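You operate a simulated robot arm through the tools that you are given. There is no shell and no other tool.

The job below is to be done with a simulated robot arm. You get a single attempt, and the scene is never put back.

Task
Shut the dust drawer, set the gap and brush the medium mushroom clean.
Fine: the medium one of the two on the mat; drawer shut before you crank; stem up, gap dial on its size; leave it in the box, lid shut. What is to be rubbed or washed off counts as gone when no trace of it is left.

It is judged by the outcome, as a careful person would: the job done as asked, and still so three seconds after it is handed in. It fails if anything else is knocked over, pushed out of place, dropped, spilled or broken. Lids that push on must go on centred and level and be pressed home; caps that screw on are set level and turned clockwise until they are tight.

Robot
A 6-joint arm with a two-finger parallel gripper, fixed in place. Base frame: the origin is at the foot of the arm, x ahead of it, y to its left, z up; the work surface is at about z = 0. Lengths are in mm, angles in rad, forces in N, time in s.
With the tool pointing down near the work surface it reaches from about 140 to 580 mm from the base axis. Its first joint turns from -1.152 to 1.152 rad. Payload 2.1 kg.
Tool frame: the origin (TCP) lies between the finger pads and is the grasp point; the fingertips stand 30 mm ahead of it; z points along the fingers, y is the line along which they close. Largest opening 94 mm; finger width 28, thickness 10; the body of the gripper, 50 by 96 mm, starts 55 mm behind the TCP.
Orientation is told as [roll, pitch, yaw] about the base's x, y, z axes, in that order, counted from this pose: with the fingers straight down and closing along the base's y, the tool's x points along the base's -x, its y along +y and its z along -z.

Tools
- The arm moves only by the tool servo_tool. Its argument "steps" is a list of rows, each a list of 3 entries, a list of its own where there are three numbers: the turn, a rotation vector about the base's x, y, z in units of 5 degrees (1.0 is 5 degrees), then the shift along the base's x, y, z in units of 30 mm (1.0 is 30 mm), then the gripper command, from -1 (fully open) to 1 (shut), values between in proportion. In form: [[[rx, ry, rz], [tx, ty, tz], gripper], ...]. A call has 1 to 20 rows; each row shifts and turns the commanded pose from where the row before left it. A call with a number of a shift or a turn outside -1 to 1 is refused whole. Each row takes 0.2 s and may step no farther than 50 mm and 0.15 rad from the row before; otherwise, or with a gripper value out of range, the whole call is refused. Where a pose cannot be reached the arm comes as near as it can. A force on the tool above 90 N (or 10 N above the force at the start of the call, whichever is more), or a blocked arm, ends the call early, and 0.2 s more pass. The fingers move at their own pace (about 72 mm/s each) and stop on an object; they squeeze with about 24 N. The grip force told is the motor's: it shows also when the fingers shut on nothing. Time passes only in rows, and 0.2 s behind the last, so rows that do not move let the fingers close. It gives the time, the measured TCP pose, the force on the tool (base axes), the opening and the grip force at its end, in the units of the frame above (readings bear some noise), with the torque about the TCP (base axes, N m) and any sound that the robot's microphone picked up.
- Cameras (640 x 400 px; columns grow to the right, rows downward): "scene" is fixed at [55.8, -366.4, 499.2]; the picture's right is [0.80, -0.60, 0.00], its down [-0.26, -0.35, -0.90] and it looks along [0.54, 0.72, -0.44] (base axes); focal length 371 px, centre (320, 200). "wrist" rides on the gripper at [76, 14, -102] in the tool frame; the picture's right is [-0.18, 0.98, 0.00], its down [-0.75, -0.14, -0.64] and it looks along [-0.63, -0.12, 0.77] (tool axes); focal length 243 px, centre (320, 200). There is no depth. A picture from a camera that has moved, and an enlarged one, comes with that camera's place and axes in the base frame and with its lens.
- capture(camera): a new picture of that camera. It takes no simulated time.
- zoom(camera, box): a new picture of the part [left, top, right, bottom] of that camera's present view, enlarged. It takes no simulated time.
- finish_job(): hands the job in; it is judged then, once.

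Nothing tells you positions but the pictures and the camera data. Unless the task says otherwise, let go and move clear before handing in.

The tools are called by a JSON object that holds its "op" and its "data". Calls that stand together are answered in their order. servo_tool: Moves the arm, as the interface text tells. Its arguments: {"type":"object","properties":{"steps":{"type":"array","items":{"type":"array"}}},"required":["steps"]} The other tools are called the same way: capture (camera) takes a picture; zoom (camera, box) takes an enlarged picture of a part of a camera's view; finish_job () hands the job in.

At the start:

```text
t: 0.0
tool_pos: [316.3, 83.9, 281.6]
orientation: [0.0, -0.001, 0.0]
ft_force: [0.0, 0.0, 0.1]
moment: [0.0, 0.0, 0.0]
finger_gap: 93.9
gripper_force: 0.0
```

scene: 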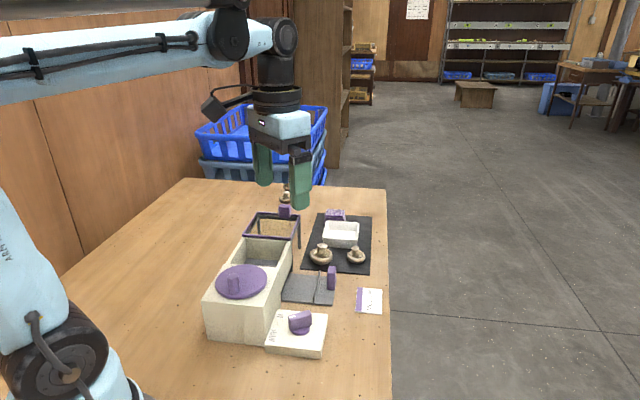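
wrist: 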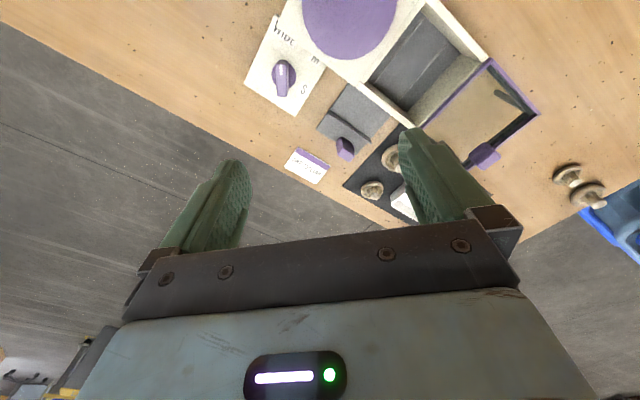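

I see a box with a purple crank disc, a dial plate marked with sizes, a drawer, a dark mat with two mushrooms and a card, plus a lid frame. I will look closer before moving.

{"op": "zoom", "data": {"camera": "scene", "box": [190, 170, 400, 370]}}

{"op": "zoom", "data": {"camera": "scene", "box": [260, 200, 400, 290]}}

{"op": "zoom", "data": {"camera": "scene", "box": [200, 250, 340, 360]}}

{"op": "zoom", "data": {"camera": "wrist", "box": [230, 0, 640, 240]}}

```text
2.00 times, centred on (295, 270) of scene
camera zoom: at [55.8, -366.4, 499.2], right [0.8, -0.6, 0.0], down [-0.26, -0.35, -0.9], along [0.54, 0.72, -0.44], focal length 741 px, centre (370, 60)
```

zoom: 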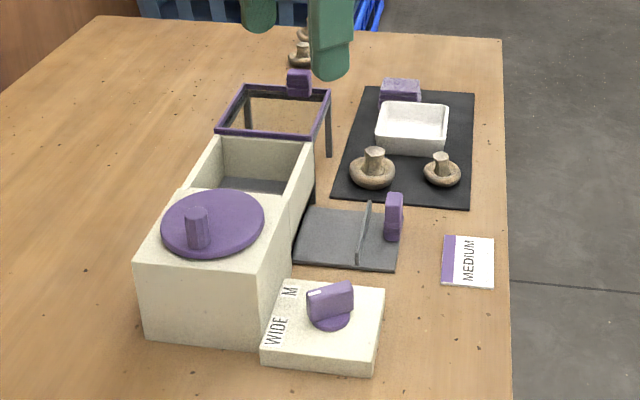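

```text
4.44 times, centred on (330, 245) of scene
camera zoom: at [55.8, -366.4, 499.2], right [0.8, -0.6, 0.0], down [-0.26, -0.35, -0.9], along [0.54, 0.72, -0.44], focal length 1647 px, centre (276, 0)
```

zoom: 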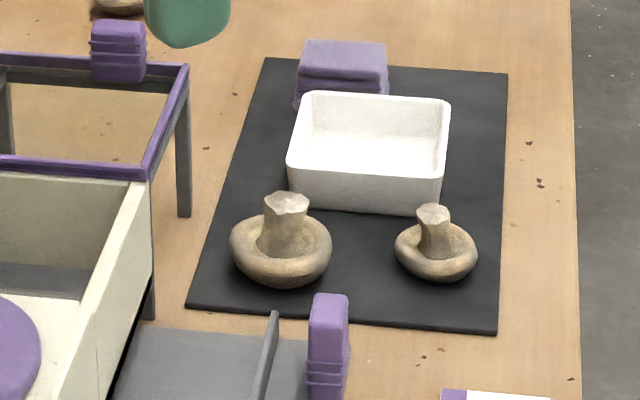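

```text
3.64 times, centred on (270, 305) of scene
camera zoom: at [55.8, -366.4, 499.2], right [0.8, -0.6, 0.0], down [-0.26, -0.35, -0.9], along [0.54, 0.72, -0.44], focal length 1348 px, centre (502, -182)
```

zoom: 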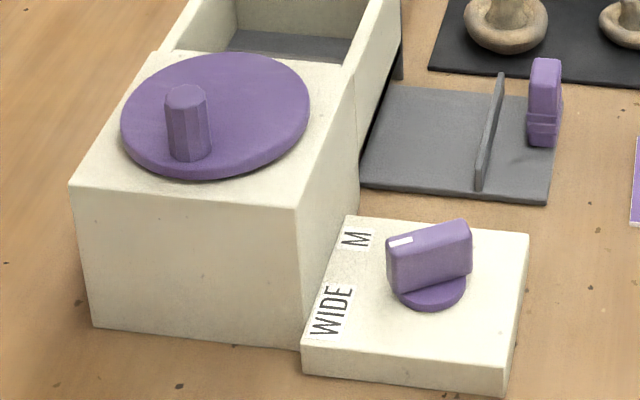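

```text
1.56 times, centred on (435, 120) of wrist
camera zoom: at [240.2, 98.7, 383.4], right [0.18, 0.98, 0.0], down [0.75, -0.14, 0.64], along [0.63, -0.12, -0.77], focal length 379 px, centre (140, 325)
```

zoom: 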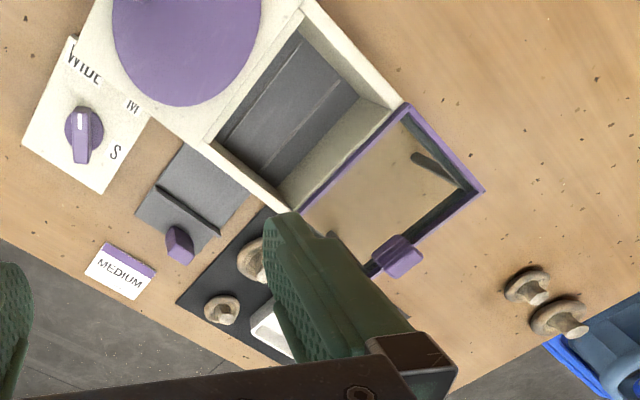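

The box is rotated on the table with the drawer pulled out on its right side and a sliding or hinged lid at its far end. I'll move the arm back and up to get a clear wrist view of everything.

{"op": "servo_tool", "data": {"steps": [[[0, 0, 0], [-0.77, 0.44, 0.4], -1], [[0, 0, 0], [-0.77, 0.44, 0.4], -1], [[0, 0, 0], [-0.77, 0.44, 0.4], -1], [[0, 0, 0], [-0.77, 0.44, 0.4], -1], [[0, 0, 0], [-0.77, 0.44, 0.4], -1], [[0, 0, 0], [0, 0, 0], -1]]}}

{"op": "capture", "data": {"camera": "wrist"}}

{"op": "capture", "data": {"camera": "scene"}}

```text
t: 1.4
tool_pos: [197.9, 149.8, 340.4]
orientation: [0.0, -0.001, 0.001]
ft_force: [0.0, 0.6, -0.6]
moment: [-0.02, 0.0, 0.0]
finger_gap: 93.8
gripper_force: 0.1
```

```text
taken
camera wrist: at [123.3, 164.8, 442.1], right [0.18, 0.98, 0.0], down [0.75, -0.14, 0.64], along [0.63, -0.12, -0.77], focal length 243 px, centre (320, 200)
```

wrist: 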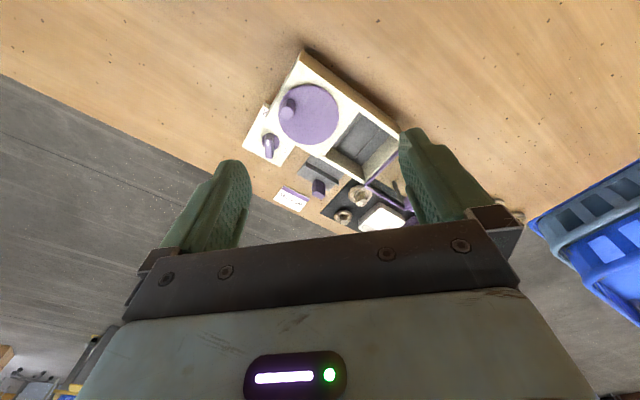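

```text
taken
```

scene: 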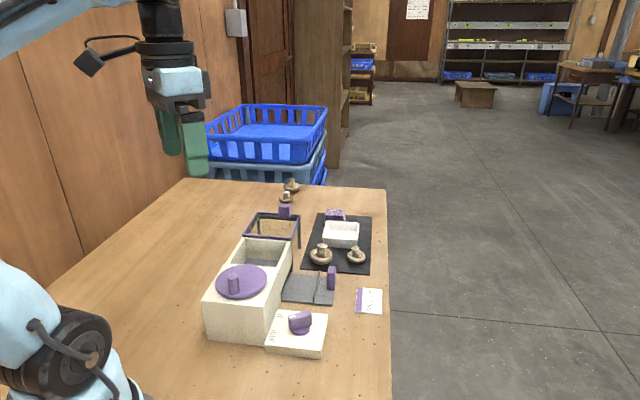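

{"op": "zoom", "data": {"camera": "wrist", "box": [230, 40, 430, 240]}}

{"op": "zoom", "data": {"camera": "scene", "box": [230, 170, 350, 280]}}

{"op": "zoom", "data": {"camera": "scene", "box": [270, 255, 390, 335]}}

```text
2.00 times, centred on (330, 140) of wrist
camera zoom: at [123.3, 164.8, 442.1], right [0.18, 0.98, 0.0], down [0.75, -0.14, 0.64], along [0.63, -0.12, -0.77], focal length 485 px, centre (300, 320)
```

zoom: 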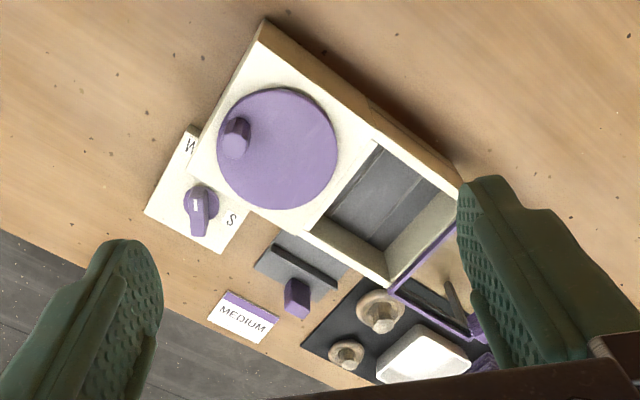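

```text
3.64 times, centred on (290, 225) of scene
camera zoom: at [55.8, -366.4, 499.2], right [0.8, -0.6, 0.0], down [-0.26, -0.35, -0.9], along [0.54, 0.72, -0.44], focal length 1348 px, centre (429, 109)
```

zoom: 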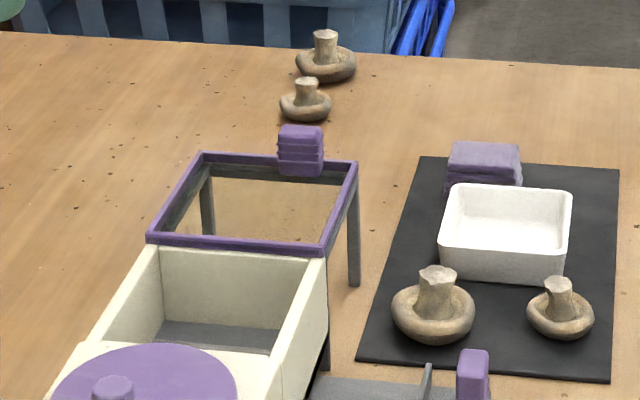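

```text
5.00 times, centred on (330, 295) of scene
camera zoom: at [55.8, -366.4, 499.2], right [0.8, -0.6, 0.0], down [-0.26, -0.35, -0.9], along [0.54, 0.72, -0.44], focal length 1853 px, centre (270, -275)
```

zoom: 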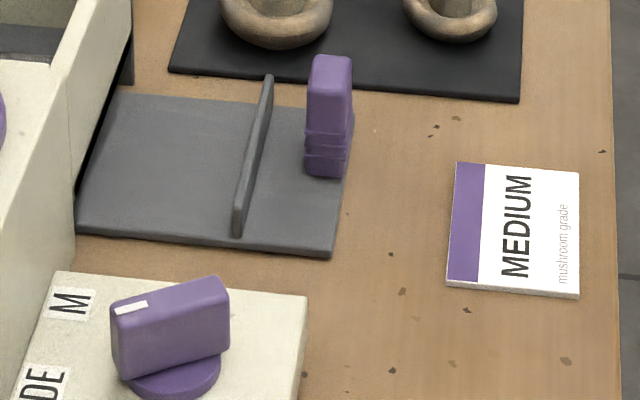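

{"op": "zoom", "data": {"camera": "wrist", "box": [240, 40, 340, 140]}}

{"op": "zoom", "data": {"camera": "wrist", "box": [320, 80, 420, 180]}}

{"op": "zoom", "data": {"camera": "wrist", "box": [260, 140, 420, 240]}}

```text
4.00 times, centred on (290, 90) of wrist
camera zoom: at [123.3, 164.8, 442.1], right [0.18, 0.98, 0.0], down [0.75, -0.14, 0.64], along [0.63, -0.12, -0.77], focal length 970 px, centre (440, 640)
```

zoom: 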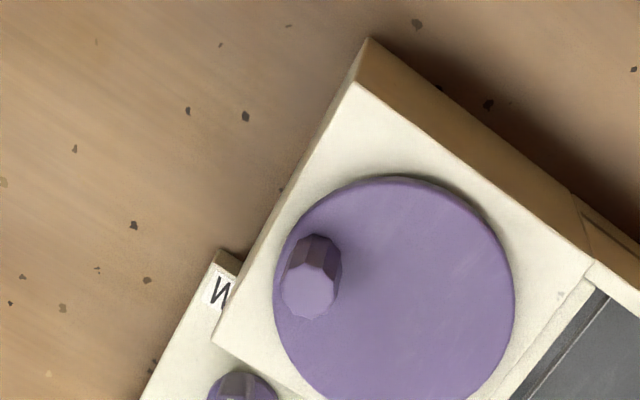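

```text
4.00 times, centred on (370, 130) of wrist
camera zoom: at [123.3, 164.8, 442.1], right [0.18, 0.98, 0.0], down [0.75, -0.14, 0.64], along [0.63, -0.12, -0.77], focal length 970 px, centre (120, 480)
```

zoom: 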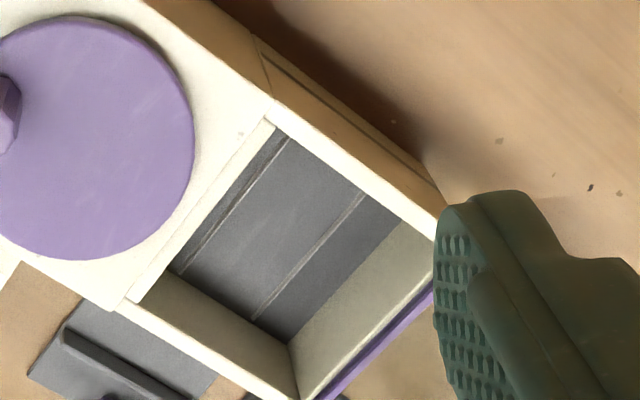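

```text
4.00 times, centred on (340, 190) of wrist
camera zoom: at [123.3, 164.8, 442.1], right [0.18, 0.98, 0.0], down [0.75, -0.14, 0.64], along [0.63, -0.12, -0.77], focal length 970 px, centre (240, 240)
```

zoom: 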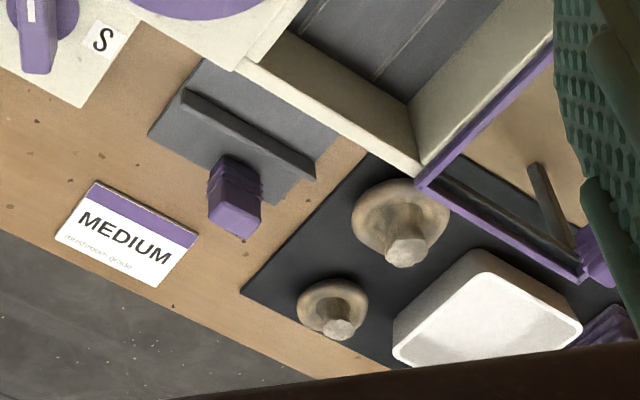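

The box is about 104 x 199 mm and 90 mm high, turned about 45°; the drawer is pulled out about 67 mm, and the larger mat mushroom (about 53 mm) should be the medium one. Next I'll yaw the gripper in line with the box and hover over the drawer and dial for a closer look.

{"op": "servo_tool", "data": {"steps": [[[0, 0, -0.989], [0.637, -0.259, -0.333], -1], [[0, 0, -0.989], [0.637, -0.259, -0.333], -1], [[0, 0, -0.989], [0.637, -0.259, -0.333], -1], [[0, 0, -0.989], [0.637, -0.259, -0.333], -1], [[0, 0, -0.989], [0.637, -0.259, -0.333], -1], [[0, 0, -0.989], [0.637, -0.259, -0.333], -1], [[0, 0, -0.989], [0.637, -0.259, -0.333], -1], [[0, 0, -0.989], [0.637, -0.259, -0.333], -1], [[0, 0, -0.989], [0.637, -0.259, -0.333], -1], [[0, 0, 0], [0, 0, 0], -1]]}}

{"op": "capture", "data": {"camera": "wrist"}}

{"op": "zoom", "data": {"camera": "wrist", "box": [180, 0, 500, 200]}}

```text
t: 3.6
tool_pos: [372.1, 80.1, 250.8]
orientation: [0.0, -0.001, -0.777]
ft_force: [-0.2, 0.2, 0.0]
moment: [0.0, 0.01, -0.02]
finger_gap: 94.1
gripper_force: 0.0
```

```text
taken
camera wrist: at [327.9, 144.2, 352.7], right [0.82, 0.57, 0.0], down [0.44, -0.63, 0.64], along [0.37, -0.53, -0.77], focal length 243 px, centre (320, 200)
```

wrist: 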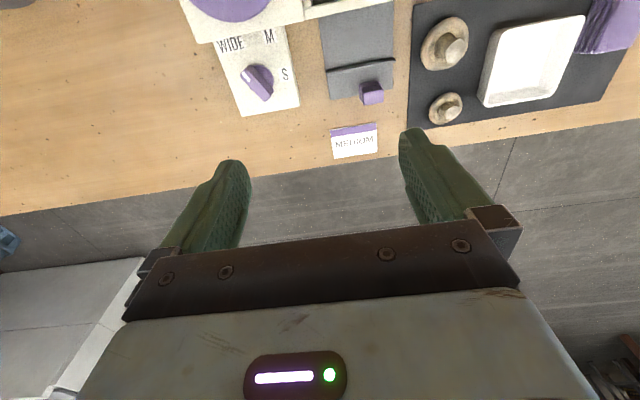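

```text
2.00 times, centred on (340, 100) of wrist
camera zoom: at [327.9, 144.2, 352.7], right [0.82, 0.57, 0.0], down [0.44, -0.63, 0.64], along [0.37, -0.53, -0.77], focal length 485 px, centre (280, 400)
```

zoom: 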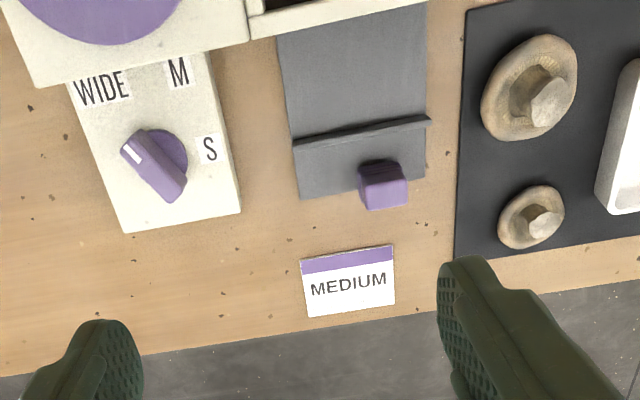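

I can see the dial (mark on WIDE, M at the next stop clockwise), the drawer knob at about (434, 104), and the MEDIUM card clearly. Next I'll hover lower over the drawer knob to centre on it.

{"op": "servo_tool", "data": {"steps": [[[0, 0, 0], [0.517, 0.2, -0.9], -0.3], [[0, 0, 0], [0.517, 0.2, -0.9], -0.3], [[0, 0, 0], [0.517, 0.2, -0.9], -0.3], [[0, 0, 0], [0.517, 0.2, -0.9], -0.3], [[0, 0, 0], [0, 0, 0], -0.3]]}}

{"op": "capture", "data": {"camera": "wrist"}}

{"op": "zoom", "data": {"camera": "scene", "box": [230, 200, 390, 340]}}

```text
t: 4.8
tool_pos: [432.6, 106.0, 142.7]
orientation: [0.0, 0.002, -0.776]
ft_force: [-1.0, -0.3, 0.1]
moment: [0.01, -0.01, 0.04]
finger_gap: 61.4
gripper_force: 0.1
```

```text
taken
camera wrist: at [390.1, 169.0, 244.7], right [0.82, 0.57, 0.0], down [0.44, -0.63, 0.64], along [0.37, -0.53, -0.77], focal length 243 px, centre (320, 200)
```

wrist: 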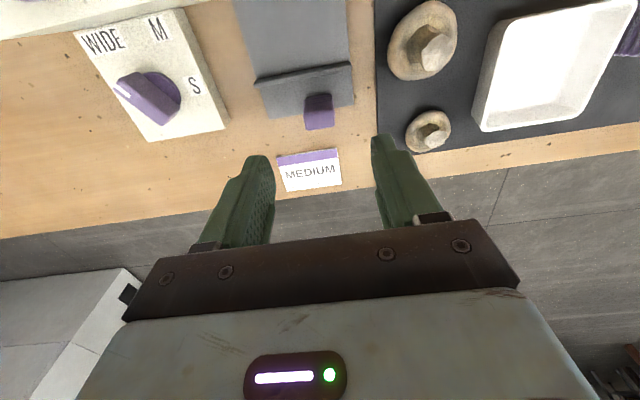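

```text
2.86 times, centred on (310, 270) of scene
camera zoom: at [55.9, -366.4, 499.2], right [0.8, -0.6, 0.0], down [-0.26, -0.35, -0.9], along [0.54, 0.72, -0.44], focal length 1059 px, centre (349, 0)
```

zoom: 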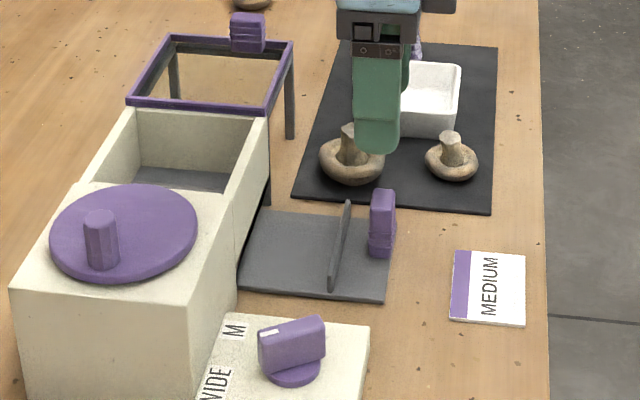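

The knob is centred between the fingers. I'll lower onto it and grip it, then push the drawer in along the box's cross axis.

{"op": "servo_tool", "data": {"steps": [[[0, 0, 0], [0, 0, -0.8], -0.3], [[0, 0, 0], [0, 0, -0.8], -0.3], [[0, 0, 0], [0, 0, -0.8], -0.3], [[0, 0, 0], [0, 0, -0.75], -0.3], [[0, 0, 0], [0, 0, 0], -0.3]]}}

{"op": "capture", "data": {"camera": "wrist"}}

{"op": "zoom", "data": {"camera": "scene", "box": [230, 200, 390, 340]}}

```text
t: 6.0
tool_pos: [434.2, 102.7, 49.9]
orientation: [0.0, 0.001, -0.777]
ft_force: [0.1, 0.4, 0.3]
moment: [-0.02, 0.01, -0.01]
finger_gap: 60.8
gripper_force: 0.1
```

```text
taken
camera wrist: at [389.7, 167.6, 151.0], right [0.82, 0.57, 0.0], down [0.44, -0.63, 0.64], along [0.37, -0.53, -0.77], focal length 243 px, centre (320, 200)
```

wrist: 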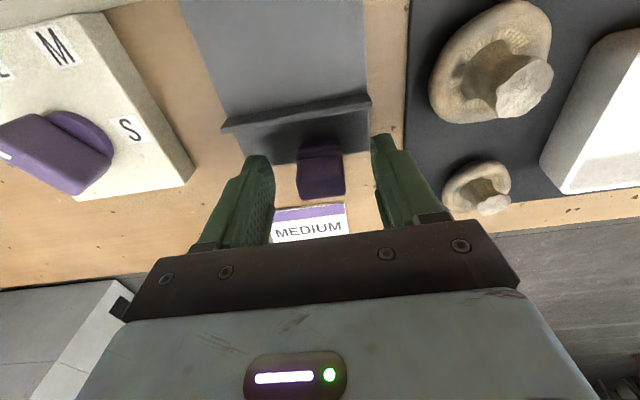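

```text
2.86 times, centred on (310, 270) of scene
camera zoom: at [55.8, -366.4, 499.2], right [0.8, -0.6, 0.0], down [-0.26, -0.35, -0.9], along [0.54, 0.72, -0.44], focal length 1059 px, centre (349, 0)
```

zoom: 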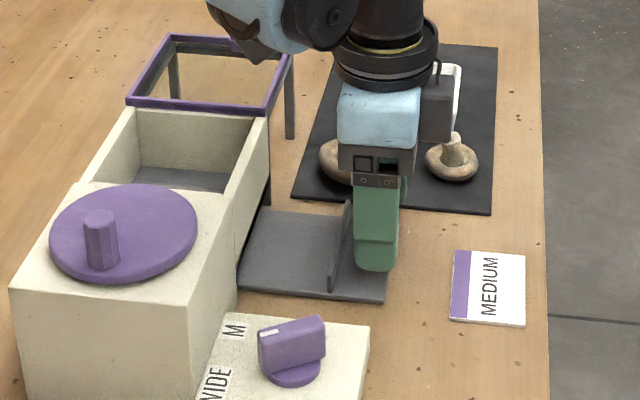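

{"op": "servo_tool", "data": {"steps": [[[0, 0, 0], [0, 0, -0.15], 0.2], [[0, 0, 0], [0, 0, 0], 1], [[0, 0, 0], [0, 0, 0], 1], [[0, 0, 0], [0, 0, 0], 1]]}}

```text
t: 7.0
tool_pos: [432.8, 103.8, 43.9]
orientation: [0.003, 0.001, -0.777]
ft_force: [10.7, 11.0, 3.0]
moment: [-0.67, 0.38, -0.57]
finger_gap: 25.4
gripper_force: 45.3
```

The knob is gripped with about a millimetre of offset. I'll ease that and push the drawer inward in modest steps.

{"op": "servo_tool", "data": {"steps": [[[0, 0, 0], [0.05, 0.05, 0], 1], [[0, 0, 0], [-0.24, 0.234, 0], 1], [[0, 0, 0], [-0.36, 0.351, 0], 1]]}}

```text
t: 7.8
tool_pos: [416.5, 120.8, 45.1]
orientation: [-0.003, -0.002, -0.778]
ft_force: [-10.9, -14.0, 8.6]
moment: [0.65, -0.36, -0.52]
finger_gap: 25.3
gripper_force: 45.0
```

{"op": "servo_tool", "data": {"steps": [[[0, 0, 0], [-0.023, -0.024, 0], 1], [[0, 0, 0], [-0.24, 0.234, 0], 1], [[0, 0, 0], [-0.36, 0.351, 0], 1]]}}

{"op": "capture", "data": {"camera": "wrist"}}

{"op": "zoom", "data": {"camera": "scene", "box": [190, 200, 390, 340]}}

```text
t: 8.6
tool_pos: [398.0, 139.1, 45.2]
orientation: [0.001, -0.001, -0.776]
ft_force: [-1.2, -3.2, 11.8]
moment: [-0.79, 0.63, -0.51]
finger_gap: 25.4
gripper_force: 44.9
```

```text
taken
camera wrist: at [354.4, 203.3, 146.5], right [0.82, 0.57, 0.0], down [0.44, -0.63, 0.64], along [0.37, -0.53, -0.77], focal length 243 px, centre (320, 200)
```

wrist: 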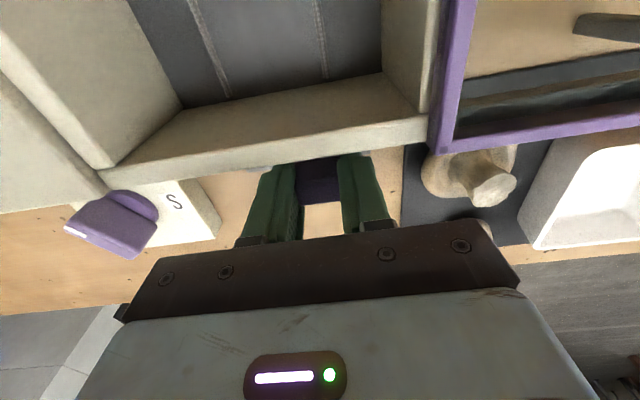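

```text
2.86 times, centred on (290, 270) of scene
camera zoom: at [55.8, -366.4, 499.2], right [0.8, -0.6, 0.0], down [-0.26, -0.35, -0.9], along [0.54, 0.72, -0.44], focal length 1059 px, centre (406, 0)
```

zoom: 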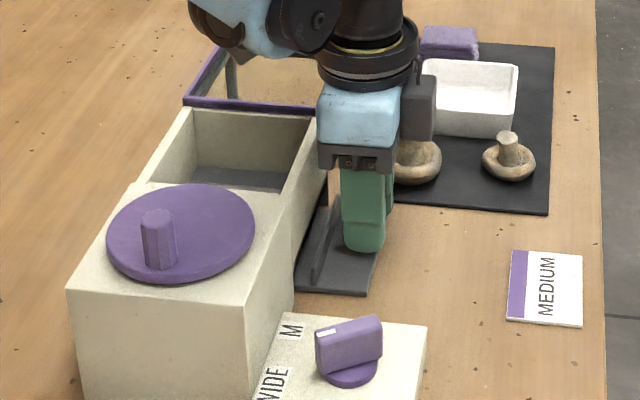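

The drawer is about 50 mm in, with roughly 15 mm left. I'll continue with small steps until it stops.

{"op": "servo_tool", "data": {"steps": [[[0, 0, 0], [-0.143, 0.14, 0], 1], [[0, 0, 0], [-0.143, 0.14, 0], 1], [[0, 0, 0], [0, 0, 0], 1]]}}

{"op": "zoom", "data": {"camera": "scene", "box": [230, 220, 350, 320]}}

```text
t: 9.4
tool_pos: [390.9, 146.1, 44.6]
orientation: [0.002, -0.009, -0.782]
ft_force: [21.2, -22.1, 23.3]
moment: [0.08, 0.87, -0.48]
finger_gap: 25.8
gripper_force: 45.1
```

```text
4.00 times, centred on (290, 270) of scene
camera zoom: at [55.8, -366.4, 499.2], right [0.8, -0.6, 0.0], down [-0.26, -0.35, -0.9], along [0.54, 0.72, -0.44], focal length 1482 px, centre (440, -80)
```

zoom: 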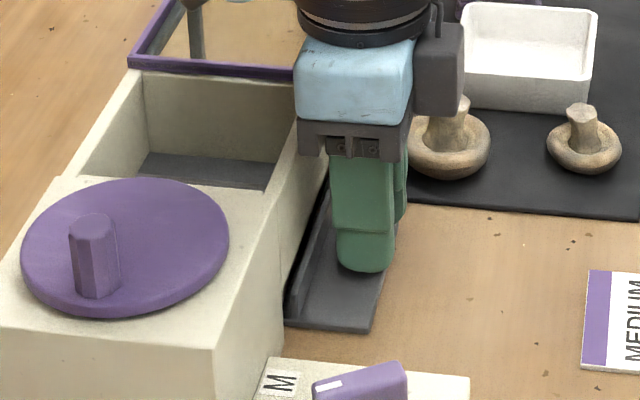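

{"op": "zoom", "data": {"camera": "scene", "box": [260, 245, 320, 305]}}

{"op": "zoom", "data": {"camera": "scene", "box": [190, 200, 390, 340]}}

{"op": "zoom", "data": {"camera": "wrist", "box": [180, 60, 480, 260]}}

```text
6.67 times, centred on (290, 275) of scene
camera zoom: at [55.8, -366.4, 499.2], right [0.8, -0.6, 0.0], down [-0.26, -0.35, -0.9], along [0.54, 0.72, -0.44], focal length 2470 px, centre (520, -300)
```

zoom: 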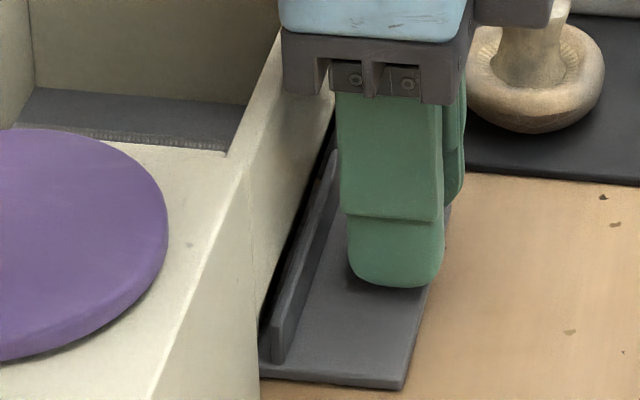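

```text
2.86 times, centred on (290, 270) of scene
camera zoom: at [55.8, -366.4, 499.2], right [0.8, -0.6, 0.0], down [-0.26, -0.35, -0.9], along [0.54, 0.72, -0.44], focal length 1059 px, centre (406, 0)
```

zoom: 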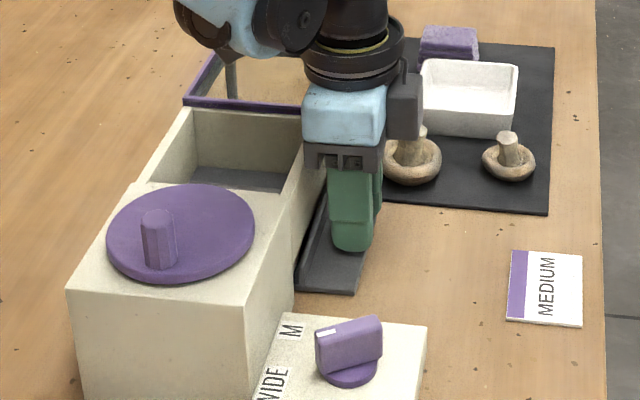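

```text
2.00 times, centred on (330, 160) of wrist
camera zoom: at [348.1, 210.2, 145.6], right [0.82, 0.57, 0.0], down [0.43, -0.63, 0.65], along [0.37, -0.53, -0.76], focal length 485 px, centre (300, 280)
```

zoom: 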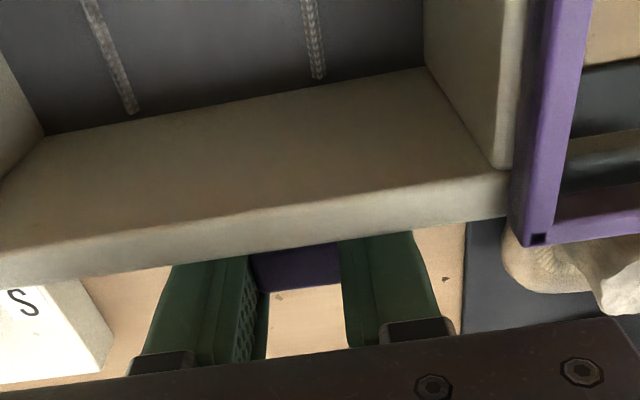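

Resistance has risen to about 30 N, which may be the end stop. I'll push 2 mm more to see if it moves or stays stiff.

{"op": "servo_tool", "data": {"steps": [[[0, 0, 0], [-0.05, 0.049, 0], 1], [[0, 0, 0], [0, 0, 0], 1]]}}

{"op": "zoom", "data": {"camera": "scene", "box": [260, 245, 320, 305]}}

```text
t: 10.0
tool_pos: [390.2, 146.1, 43.8]
orientation: [0.002, -0.014, -0.782]
ft_force: [43.2, -23.6, 3.8]
moment: [-0.11, 1.36, -0.46]
finger_gap: 25.5
gripper_force: 44.0
```

```text
6.67 times, centred on (290, 275) of scene
camera zoom: at [55.8, -366.4, 499.2], right [0.8, -0.6, 0.0], down [-0.26, -0.35, -0.9], along [0.54, 0.72, -0.44], focal length 2470 px, centre (520, -300)
```

zoom: 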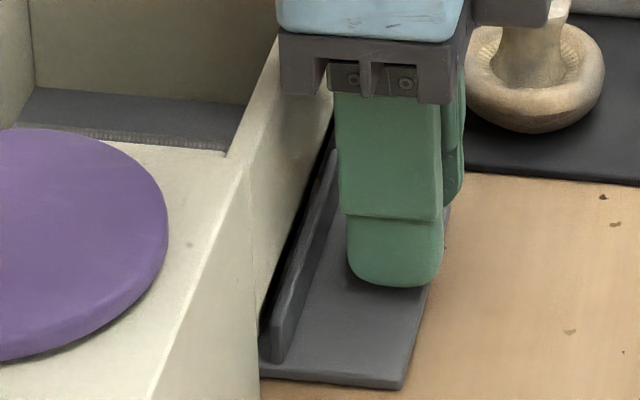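

The stop is hard: 17 N more force for almost no movement, so the drawer seems shut. I'll relieve the push, release, rise and inspect it.

{"op": "servo_tool", "data": {"steps": [[[0, 0, 0], [0.06, -0.059, 0], 1], [[0, 0, 0], [0, 0, 0], 0.1], [[0, 0, 0], [0, 0, 0], 0.1], [[0, 0, 0], [0.3, -0.3, 0], 0.1], [[0, 0, 0], [0.3, -0.3, 0.5], 0.1], [[0, 0, 0], [0, 0, 1], 0.1], [[0, 0, 0], [0, 0, 1], 0.1], [[0, 0, 0], [0, 0, 1], -0.3], [[0, 0, 0], [0, 0, 0], -0.3]]}}

{"op": "capture", "data": {"camera": "wrist"}}

{"op": "zoom", "data": {"camera": "scene", "box": [230, 220, 350, 320]}}

```text
t: 12.0
tool_pos: [406.1, 130.1, 149.4]
orientation: [0.0, -0.001, -0.777]
ft_force: [0.0, 0.2, -0.7]
moment: [0.02, 0.02, 0.01]
finger_gap: 61.4
gripper_force: 0.1
```

```text
taken
camera wrist: at [362.9, 194.2, 251.7], right [0.82, 0.57, 0.0], down [0.44, -0.63, 0.64], along [0.37, -0.53, -0.77], focal length 243 px, centre (320, 200)
```

wrist: 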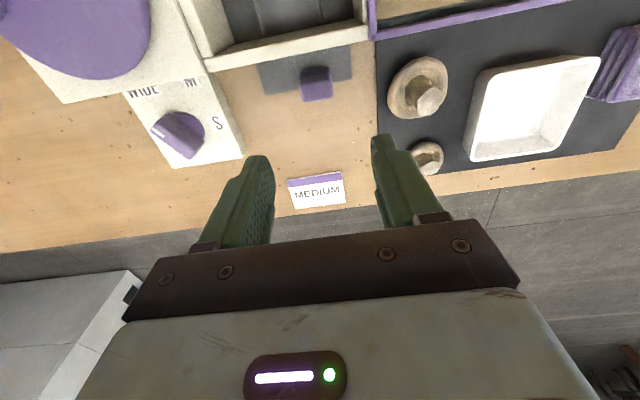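

```text
4.00 times, centred on (290, 270) of scene
camera zoom: at [55.8, -366.4, 499.2], right [0.8, -0.6, 0.0], down [-0.26, -0.35, -0.9], along [0.54, 0.72, -0.44], focal length 1482 px, centre (440, -80)
```

zoom: 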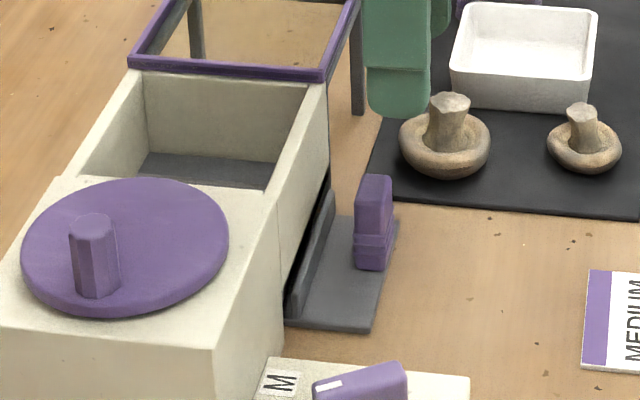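

{"op": "zoom", "data": {"camera": "scene", "box": [265, 240, 325, 305]}}

{"op": "zoom", "data": {"camera": "wrist", "box": [240, 20, 380, 120]}}

```text
6.15 times, centred on (295, 272) of scene
camera zoom: at [55.8, -366.4, 499.2], right [0.8, -0.6, 0.0], down [-0.26, -0.35, -0.9], along [0.54, 0.72, -0.44], focal length 2280 px, centre (474, -246)
```

zoom: 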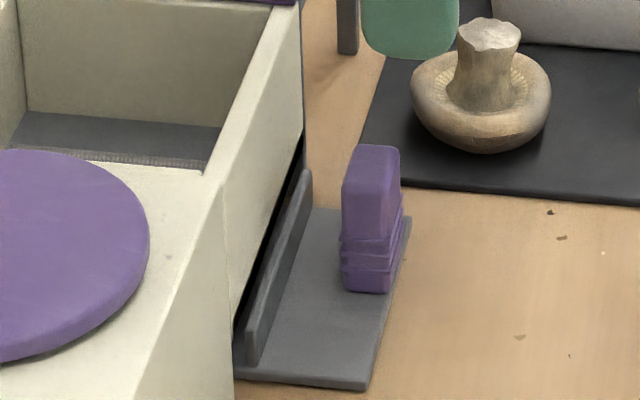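

```text
4.00 times, centred on (310, 70) of wrist
camera zoom: at [362.9, 194.2, 251.7], right [0.82, 0.57, 0.0], down [0.44, -0.63, 0.64], along [0.37, -0.53, -0.77], focal length 970 px, centre (360, 720)
```

zoom: 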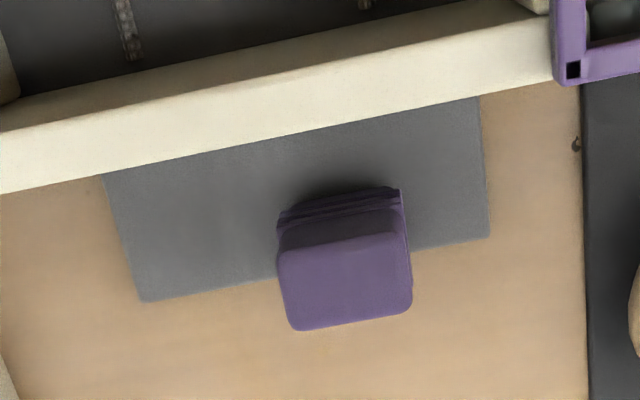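

The panel now sits right at the box face after exactly 60 mm of travel, which fits an end stop. I'll confirm by pressing on the knob's outer face with closed fingers.

{"op": "servo_tool", "data": {"steps": [[[0, 0, 0], [0.35, -0.345, 0], 1], [[0, 0, 0], [0.0, 0.0, 0], 1], [[0, 0, 0], [0, 0, 0], 1], [[0, 0, 0], [0, 0, -1], 1], [[0, 0, 0], [0, 0, -1], 1], [[0, 0, 0], [0, 0, -1], 1], [[0, 0, 0], [0, 0, -0.4], 1], [[0, 0, 0], [-0.15, 0.147, 0], 1], [[0, 0, 0], [-0.15, 0.147, 0], 1], [[0, 0, 0], [0, 0, 0], 1]]}}

```text
t: 14.2
tool_pos: [408.6, 129.0, 46.5]
orientation: [0.0, -0.002, -0.777]
ft_force: [1.1, -1.6, -0.9]
moment: [0.01, -0.03, -0.03]
finger_gap: 0.0
gripper_force: 23.7
```

{"op": "servo_tool", "data": {"steps": [[[0, 0, 0], [-0.1, 0.098, 0], 1], [[0, 0, 0], [-0.1, 0.098, 0], 1], [[0, 0, 0], [0, 0, 0], 1]]}}

```text
t: 15.0
tool_pos: [407.8, 129.4, 48.0]
orientation: [0.007, -0.019, -0.783]
ft_force: [51.8, -27.9, -16.5]
moment: [-0.17, -0.14, -0.28]
finger_gap: 0.0
gripper_force: 23.8
```

No movement at 56 N, so the drawer is fully shut. Next I back off, rise and go over the dial, turning the fingers across its bar.

{"op": "servo_tool", "data": {"steps": [[[0, 0, 0], [0.3, -0.29, 0], 1], [[0, 0, 0], [0.15, -0.147, 0.6], 1], [[0, 0, 0], [0, 0, 1], 1], [[0, 0, 0], [0, 0, 1], 0], [[0, 0, 0], [0, 0, 1], -0.1], [[0, 0, 1], [-0.6, -0.4, 0], -0.1], [[0, 0, 1], [-0.6, -0.4, 0], -0.1], [[0, 0, 1], [-0.6, -0.4, 0], -0.1], [[0, 0, 1], [-0.6, -0.4, 0], -0.1], [[0, 0, 1], [-0.6, -0.4, 0], -0.1], [[0, 0, 1], [-0.6, -0.4, 0], -0.1], [[0, 0, 0], [0, 0, 0], -0.1]]}}

{"op": "capture", "data": {"camera": "wrist"}}

{"op": "capture", "data": {"camera": "scene"}}

```text
t: 17.6
tool_pos: [311.0, 47.6, 155.1]
orientation: [0.0, 0.0, -0.252]
ft_force: [-1.2, -0.1, 0.5]
moment: [0.0, 0.0, 0.02]
finger_gap: 51.6
gripper_force: 0.0
```

```text
taken
camera wrist: at [241.0, 81.8, 257.3], right [0.42, 0.91, 0.0], down [0.69, -0.32, 0.64], along [0.58, -0.27, -0.77], focal length 243 px, centre (320, 200)
```

wrist: 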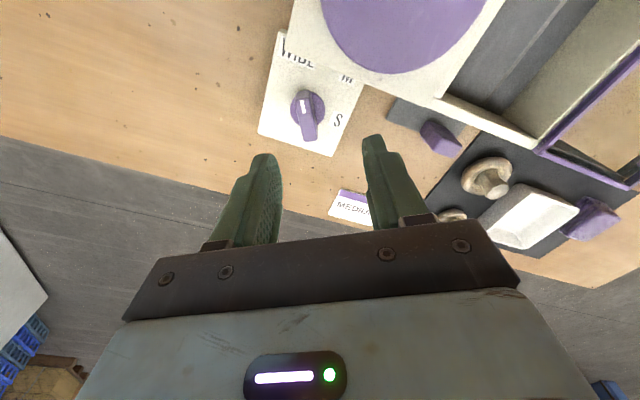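

```text
taken
```

scene: 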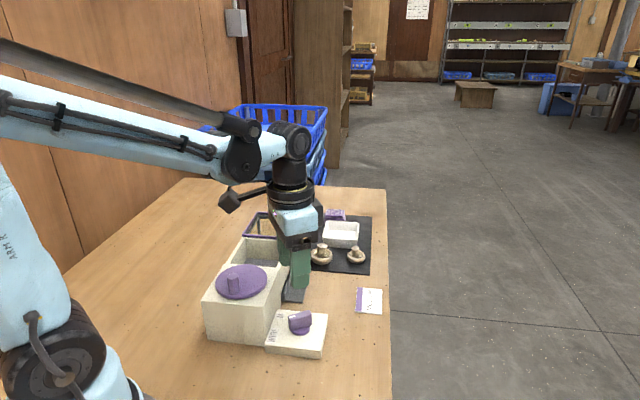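

{"op": "zoom", "data": {"camera": "wrist", "box": [250, 30, 370, 160]}}

```text
3.08 times, centred on (310, 95) of wrist
camera zoom: at [241.0, 81.8, 257.3], right [0.42, 0.91, 0.0], down [0.69, -0.32, 0.64], along [0.58, -0.27, -0.77], focal length 746 px, centre (351, 523)
```

zoom: 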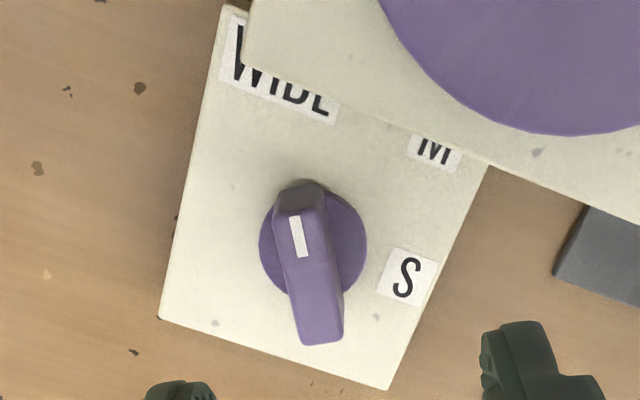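

The dial axis is at about (310.5, 36.5), with its bar lined up to my fingers and pointing at WIDE; M is 60° clockwise. I'll centre, lower so the tips clear the round base, and check before gripping.

{"op": "servo_tool", "data": {"steps": [[[0, 0, -0.2], [-0.02, -0.37, 0], -0.1], [[0, 0, 0], [0, 0, -0.8], -0.1], [[0, 0, 0], [0, 0, -0.8], -0.1], [[0, 0, 0], [0, 0, -0.7], -0.1], [[0, 0, 0], [0, 0, -0.5], -0.1], [[0, 0, 0], [0, 0, 0], -0.1]]}}

{"op": "capture", "data": {"camera": "wrist"}}

{"op": "zoom", "data": {"camera": "scene", "box": [220, 240, 360, 360]}}

```text
t: 19.0
tool_pos: [309.2, 37.2, 70.2]
orientation: [-0.001, -0.001, -0.271]
ft_force: [0.3, 0.5, 0.7]
moment: [-0.02, 0.02, -0.03]
finger_gap: 51.5
gripper_force: 0.0
```

```text
taken
camera wrist: at [240.1, 71.7, 173.1], right [0.44, 0.9, 0.0], down [0.69, -0.34, 0.64], along [0.58, -0.28, -0.77], focal length 243 px, centre (320, 200)
```

wrist: 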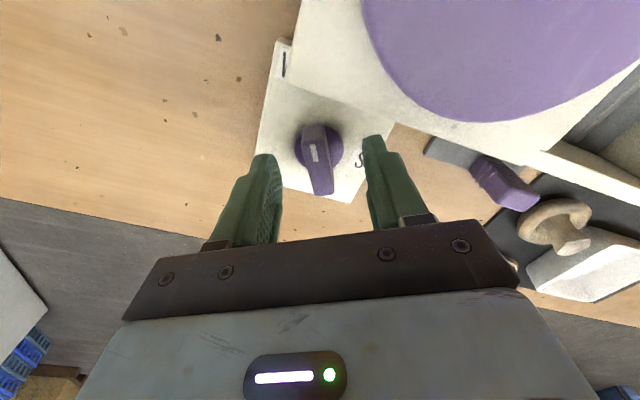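

```text
3.33 times, centred on (290, 300) of scene
camera zoom: at [55.8, -366.4, 499.2], right [0.8, -0.6, 0.0], down [-0.26, -0.35, -0.9], along [0.54, 0.72, -0.44], focal length 1235 px, centre (420, -133)
```

zoom: 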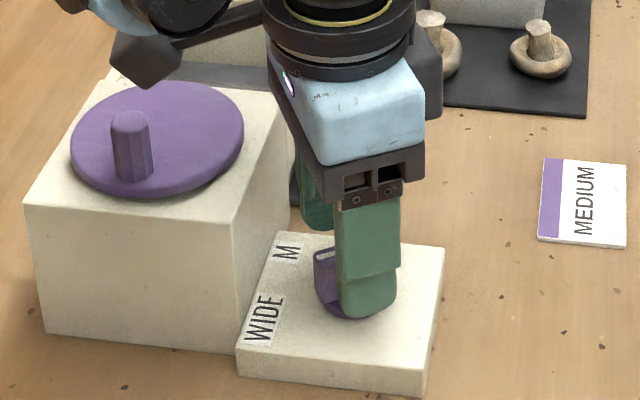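

{"op": "servo_tool", "data": {"steps": [[[0, 0, 0], [0.03, -0.02, -0.35], 0.2], [[0, 0, 0], [0, 0, 0], 0.5], [[0, 0, 0], [0, 0, 0], 1], [[0, 0, 0], [0, 0, 0], 1], [[0, 0, 0], [0, 0, 0], 1]]}}

{"op": "capture", "data": {"camera": "wrist"}}

```text
t: 20.2
tool_pos: [309.5, 35.6, 59.9]
orientation: [0.001, -0.001, -0.27]
ft_force: [-3.4, -6.1, -7.2]
moment: [-0.01, 0.07, -0.04]
finger_gap: 13.8
gripper_force: 45.3
```

```text
taken
camera wrist: at [240.6, 70.5, 162.2], right [0.44, 0.9, 0.0], down [0.69, -0.34, 0.64], along [0.58, -0.28, -0.77], focal length 243 px, centre (320, 200)
```

wrist: 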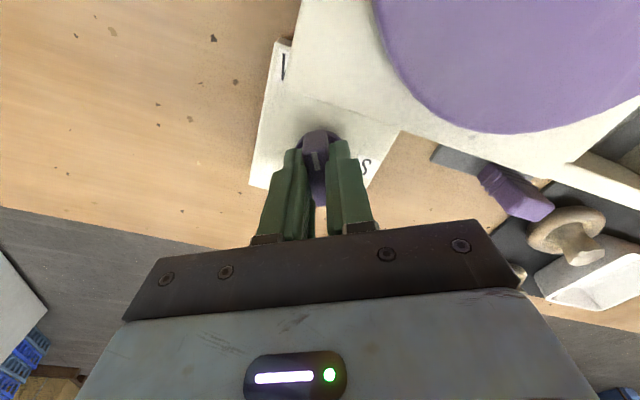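

The bar is gripped (13.8 mm). I'll turn it clockwise, checking forces and any click midway.

{"op": "servo_tool", "data": {"steps": [[[0, 0, -1], [0, 0, 0], 1], [[0, 0, -1], [0, 0, 0], 1], [[0, 0, -1], [0, 0, 0], 1], [[0, 0, -1], [0, 0, 0], 1], [[0, 0, -1], [0, 0, 0], 1], [[0, 0, -1], [0, 0, 0], 1]]}}

{"op": "zoom", "data": {"camera": "scene", "box": [220, 240, 360, 360]}}

```text
t: 21.6
tool_pos: [309.2, 36.7, 59.5]
orientation: [0.0, -0.002, -0.799]
ft_force: [-0.1, -19.2, -32.3]
moment: [0.07, 0.26, -0.01]
finger_gap: 13.8
gripper_force: 45.5
```

```text
3.33 times, centred on (290, 300) of scene
camera zoom: at [56.0, -366.4, 499.2], right [0.8, -0.6, 0.0], down [-0.26, -0.35, -0.9], along [0.54, 0.72, -0.44], focal length 1235 px, centre (420, -133)
```

zoom: 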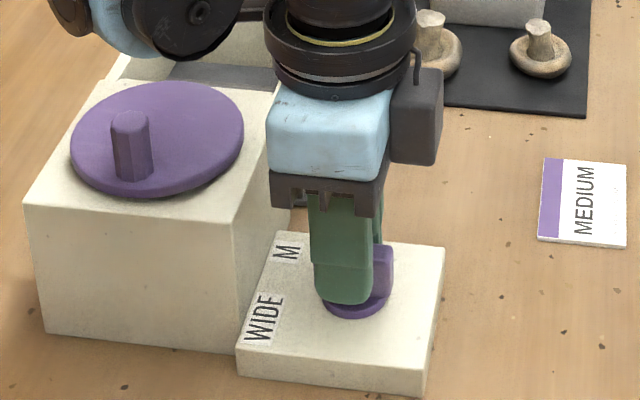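

{"op": "servo_tool", "data": {"steps": [[[0, 0, -1], [0, -0.03, -0.03], 1], [[0, 0, -1], [0, 0, 0], 1], [[0, 0, -1], [0, 0, 0], 1], [[0, 0, -1], [0, 0, 0], 1]]}}

```text
t: 22.6
tool_pos: [309.5, 37.0, 60.7]
orientation: [0.005, -0.001, -1.145]
ft_force: [11.8, 4.8, 25.6]
moment: [-0.43, 0.12, 0.01]
finger_gap: 13.8
gripper_force: 45.3
```

{"op": "servo_tool", "data": {"steps": [[[0, 0, -1], [0, 0, 0.02], 1], [[0, 0, -1], [0, 0, 0], 1], [[0, 0, 0], [0, 0, 0], 1]]}}

{"op": "capture", "data": {"camera": "wrist"}}

{"op": "zoom", "data": {"camera": "scene", "box": [220, 240, 360, 360]}}

```text
t: 23.4
tool_pos: [310.2, 37.1, 60.2]
orientation: [0.003, 0.001, -1.319]
ft_force: [19.0, 19.4, -34.5]
moment: [0.36, 0.32, 0.06]
finger_gap: 13.8
gripper_force: 45.4
```

```text
taken
camera wrist: at [305.9, 114.6, 163.1], right [1.0, 0.07, 0.0], down [0.05, -0.77, 0.64], along [0.05, -0.64, -0.77], focal length 243 px, centre (320, 200)
```

wrist: 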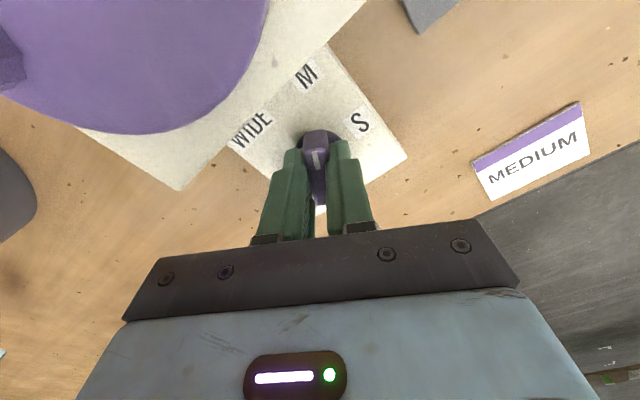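

```text
3.33 times, centred on (290, 300) of scene
camera zoom: at [56.0, -366.3, 499.2], right [0.8, -0.6, 0.0], down [-0.26, -0.35, -0.9], along [0.54, 0.72, -0.44], focal length 1235 px, centre (420, -133)
```

zoom: 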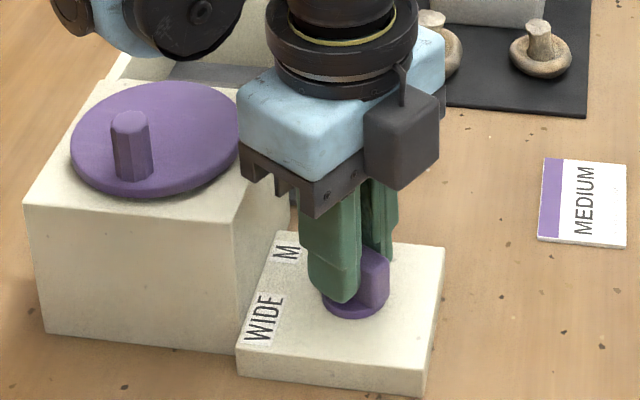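

The mark is now at about 104°, pointing at M. I'll release and rise to verify.

{"op": "servo_tool", "data": {"steps": [[[0, 0, 0], [0, 0, 0], 0.2], [[0, 0, 0], [0, 0, 0], 0.2], [[0, 0, 0], [0, 0, 0.5], 0.2], [[0, 0, 0], [0, 0, 1], 0.2], [[0, 0, 0], [0, 0, 1], 0.2], [[0, 0, 0], [0, 0, 1], 0.0], [[0, 0, 0], [0, 0, 0], 0.0]]}}

{"op": "zoom", "data": {"camera": "wrist", "box": [240, 20, 400, 160]}}

{"op": "zoom", "data": {"camera": "scene", "box": [250, 280, 340, 360]}}

```text
t: 25.0
tool_pos: [309.2, 35.4, 164.7]
orientation: [0.0, 0.0, -1.317]
ft_force: [-0.2, 0.2, -0.7]
moment: [0.03, 0.0, 0.01]
finger_gap: 47.1
gripper_force: 0.1
```

```text
2.86 times, centred on (320, 90) of wrist
camera zoom: at [304.7, 113.5, 266.3], right [1.0, 0.07, 0.0], down [0.05, -0.76, 0.64], along [0.04, -0.64, -0.77], focal length 693 px, centre (320, 514)
```

zoom: 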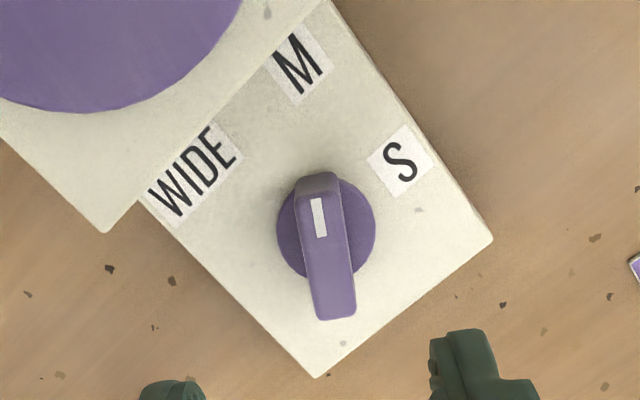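

```text
5.00 times, centred on (295, 320) of scene
camera zoom: at [55.8, -366.4, 499.2], right [0.8, -0.6, 0.0], down [-0.26, -0.35, -0.9], along [0.54, 0.72, -0.44], focal length 1853 px, centre (445, -400)
```

zoom: 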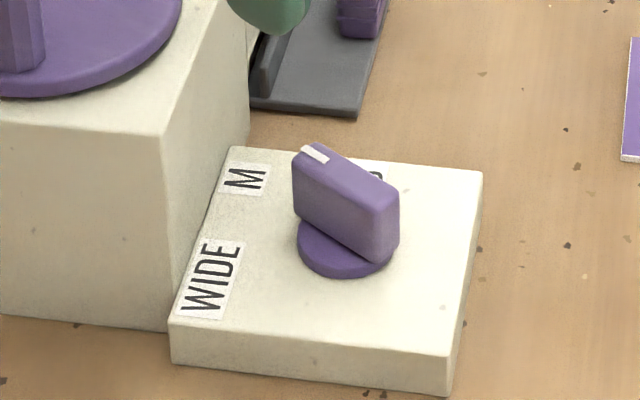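

The dial now points at M (mark 102–104°, M label at 104°). Next I'll look down into the box to measure its inside and then look at the medium mushroom.

{"op": "servo_tool", "data": {"steps": [[[0, 0, 0.2], [0, 0, 1], -0.3], [[0, 0, 1], [0.07, 0.5, 0.8], -0.3], [[0, 0, 1], [0.07, 0.9, 0], -0.3], [[0, 0, 1], [0.07, 0.9, 0], -0.3], [[0, 0, 1], [0.07, 0.9, 0], -0.3], [[0, 0, 1], [0.07, 0.9, 0], -0.3], [[0, 0, 1], [0.07, 0.9, 0], -0.3], [[0, 0, 0], [0, 0.4, 0], -0.3], [[0, 0, 0], [0, 0, 0], -0.3]]}}

{"op": "capture", "data": {"camera": "wrist"}}

{"op": "zoom", "data": {"camera": "wrist", "box": [200, 0, 440, 150]}}

```text
t: 27.0
tool_pos: [319.5, 198.8, 219.5]
orientation: [0.0, 0.001, -0.778]
ft_force: [0.2, 0.6, 0.4]
moment: [-0.04, 0.02, 0.01]
finger_gap: 61.1
gripper_force: 0.1
```

```text
taken
camera wrist: at [277.3, 262.7, 321.4], right [0.82, 0.57, 0.0], down [0.44, -0.63, 0.64], along [0.37, -0.53, -0.77], focal length 243 px, centre (320, 200)
```

wrist: 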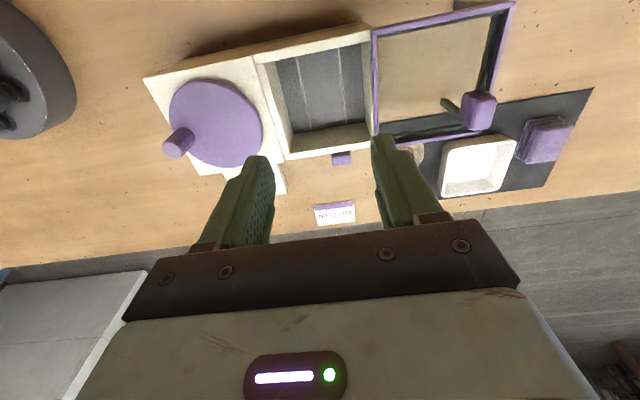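

```text
2.67 times, centred on (320, 75) of wrist
camera zoom: at [277.3, 262.7, 321.4], right [0.82, 0.57, 0.0], down [0.44, -0.63, 0.64], along [0.37, -0.53, -0.77], focal length 647 px, centre (320, 533)
```

zoom: 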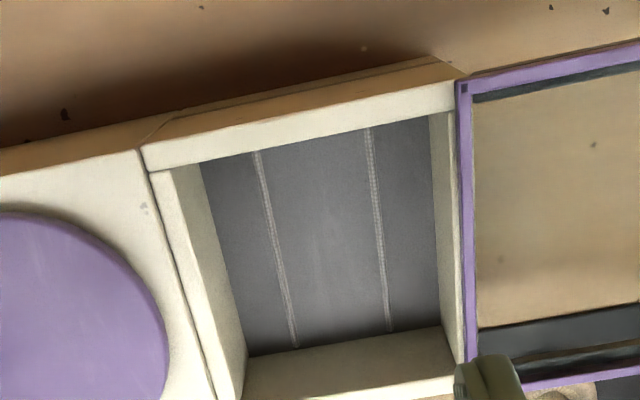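

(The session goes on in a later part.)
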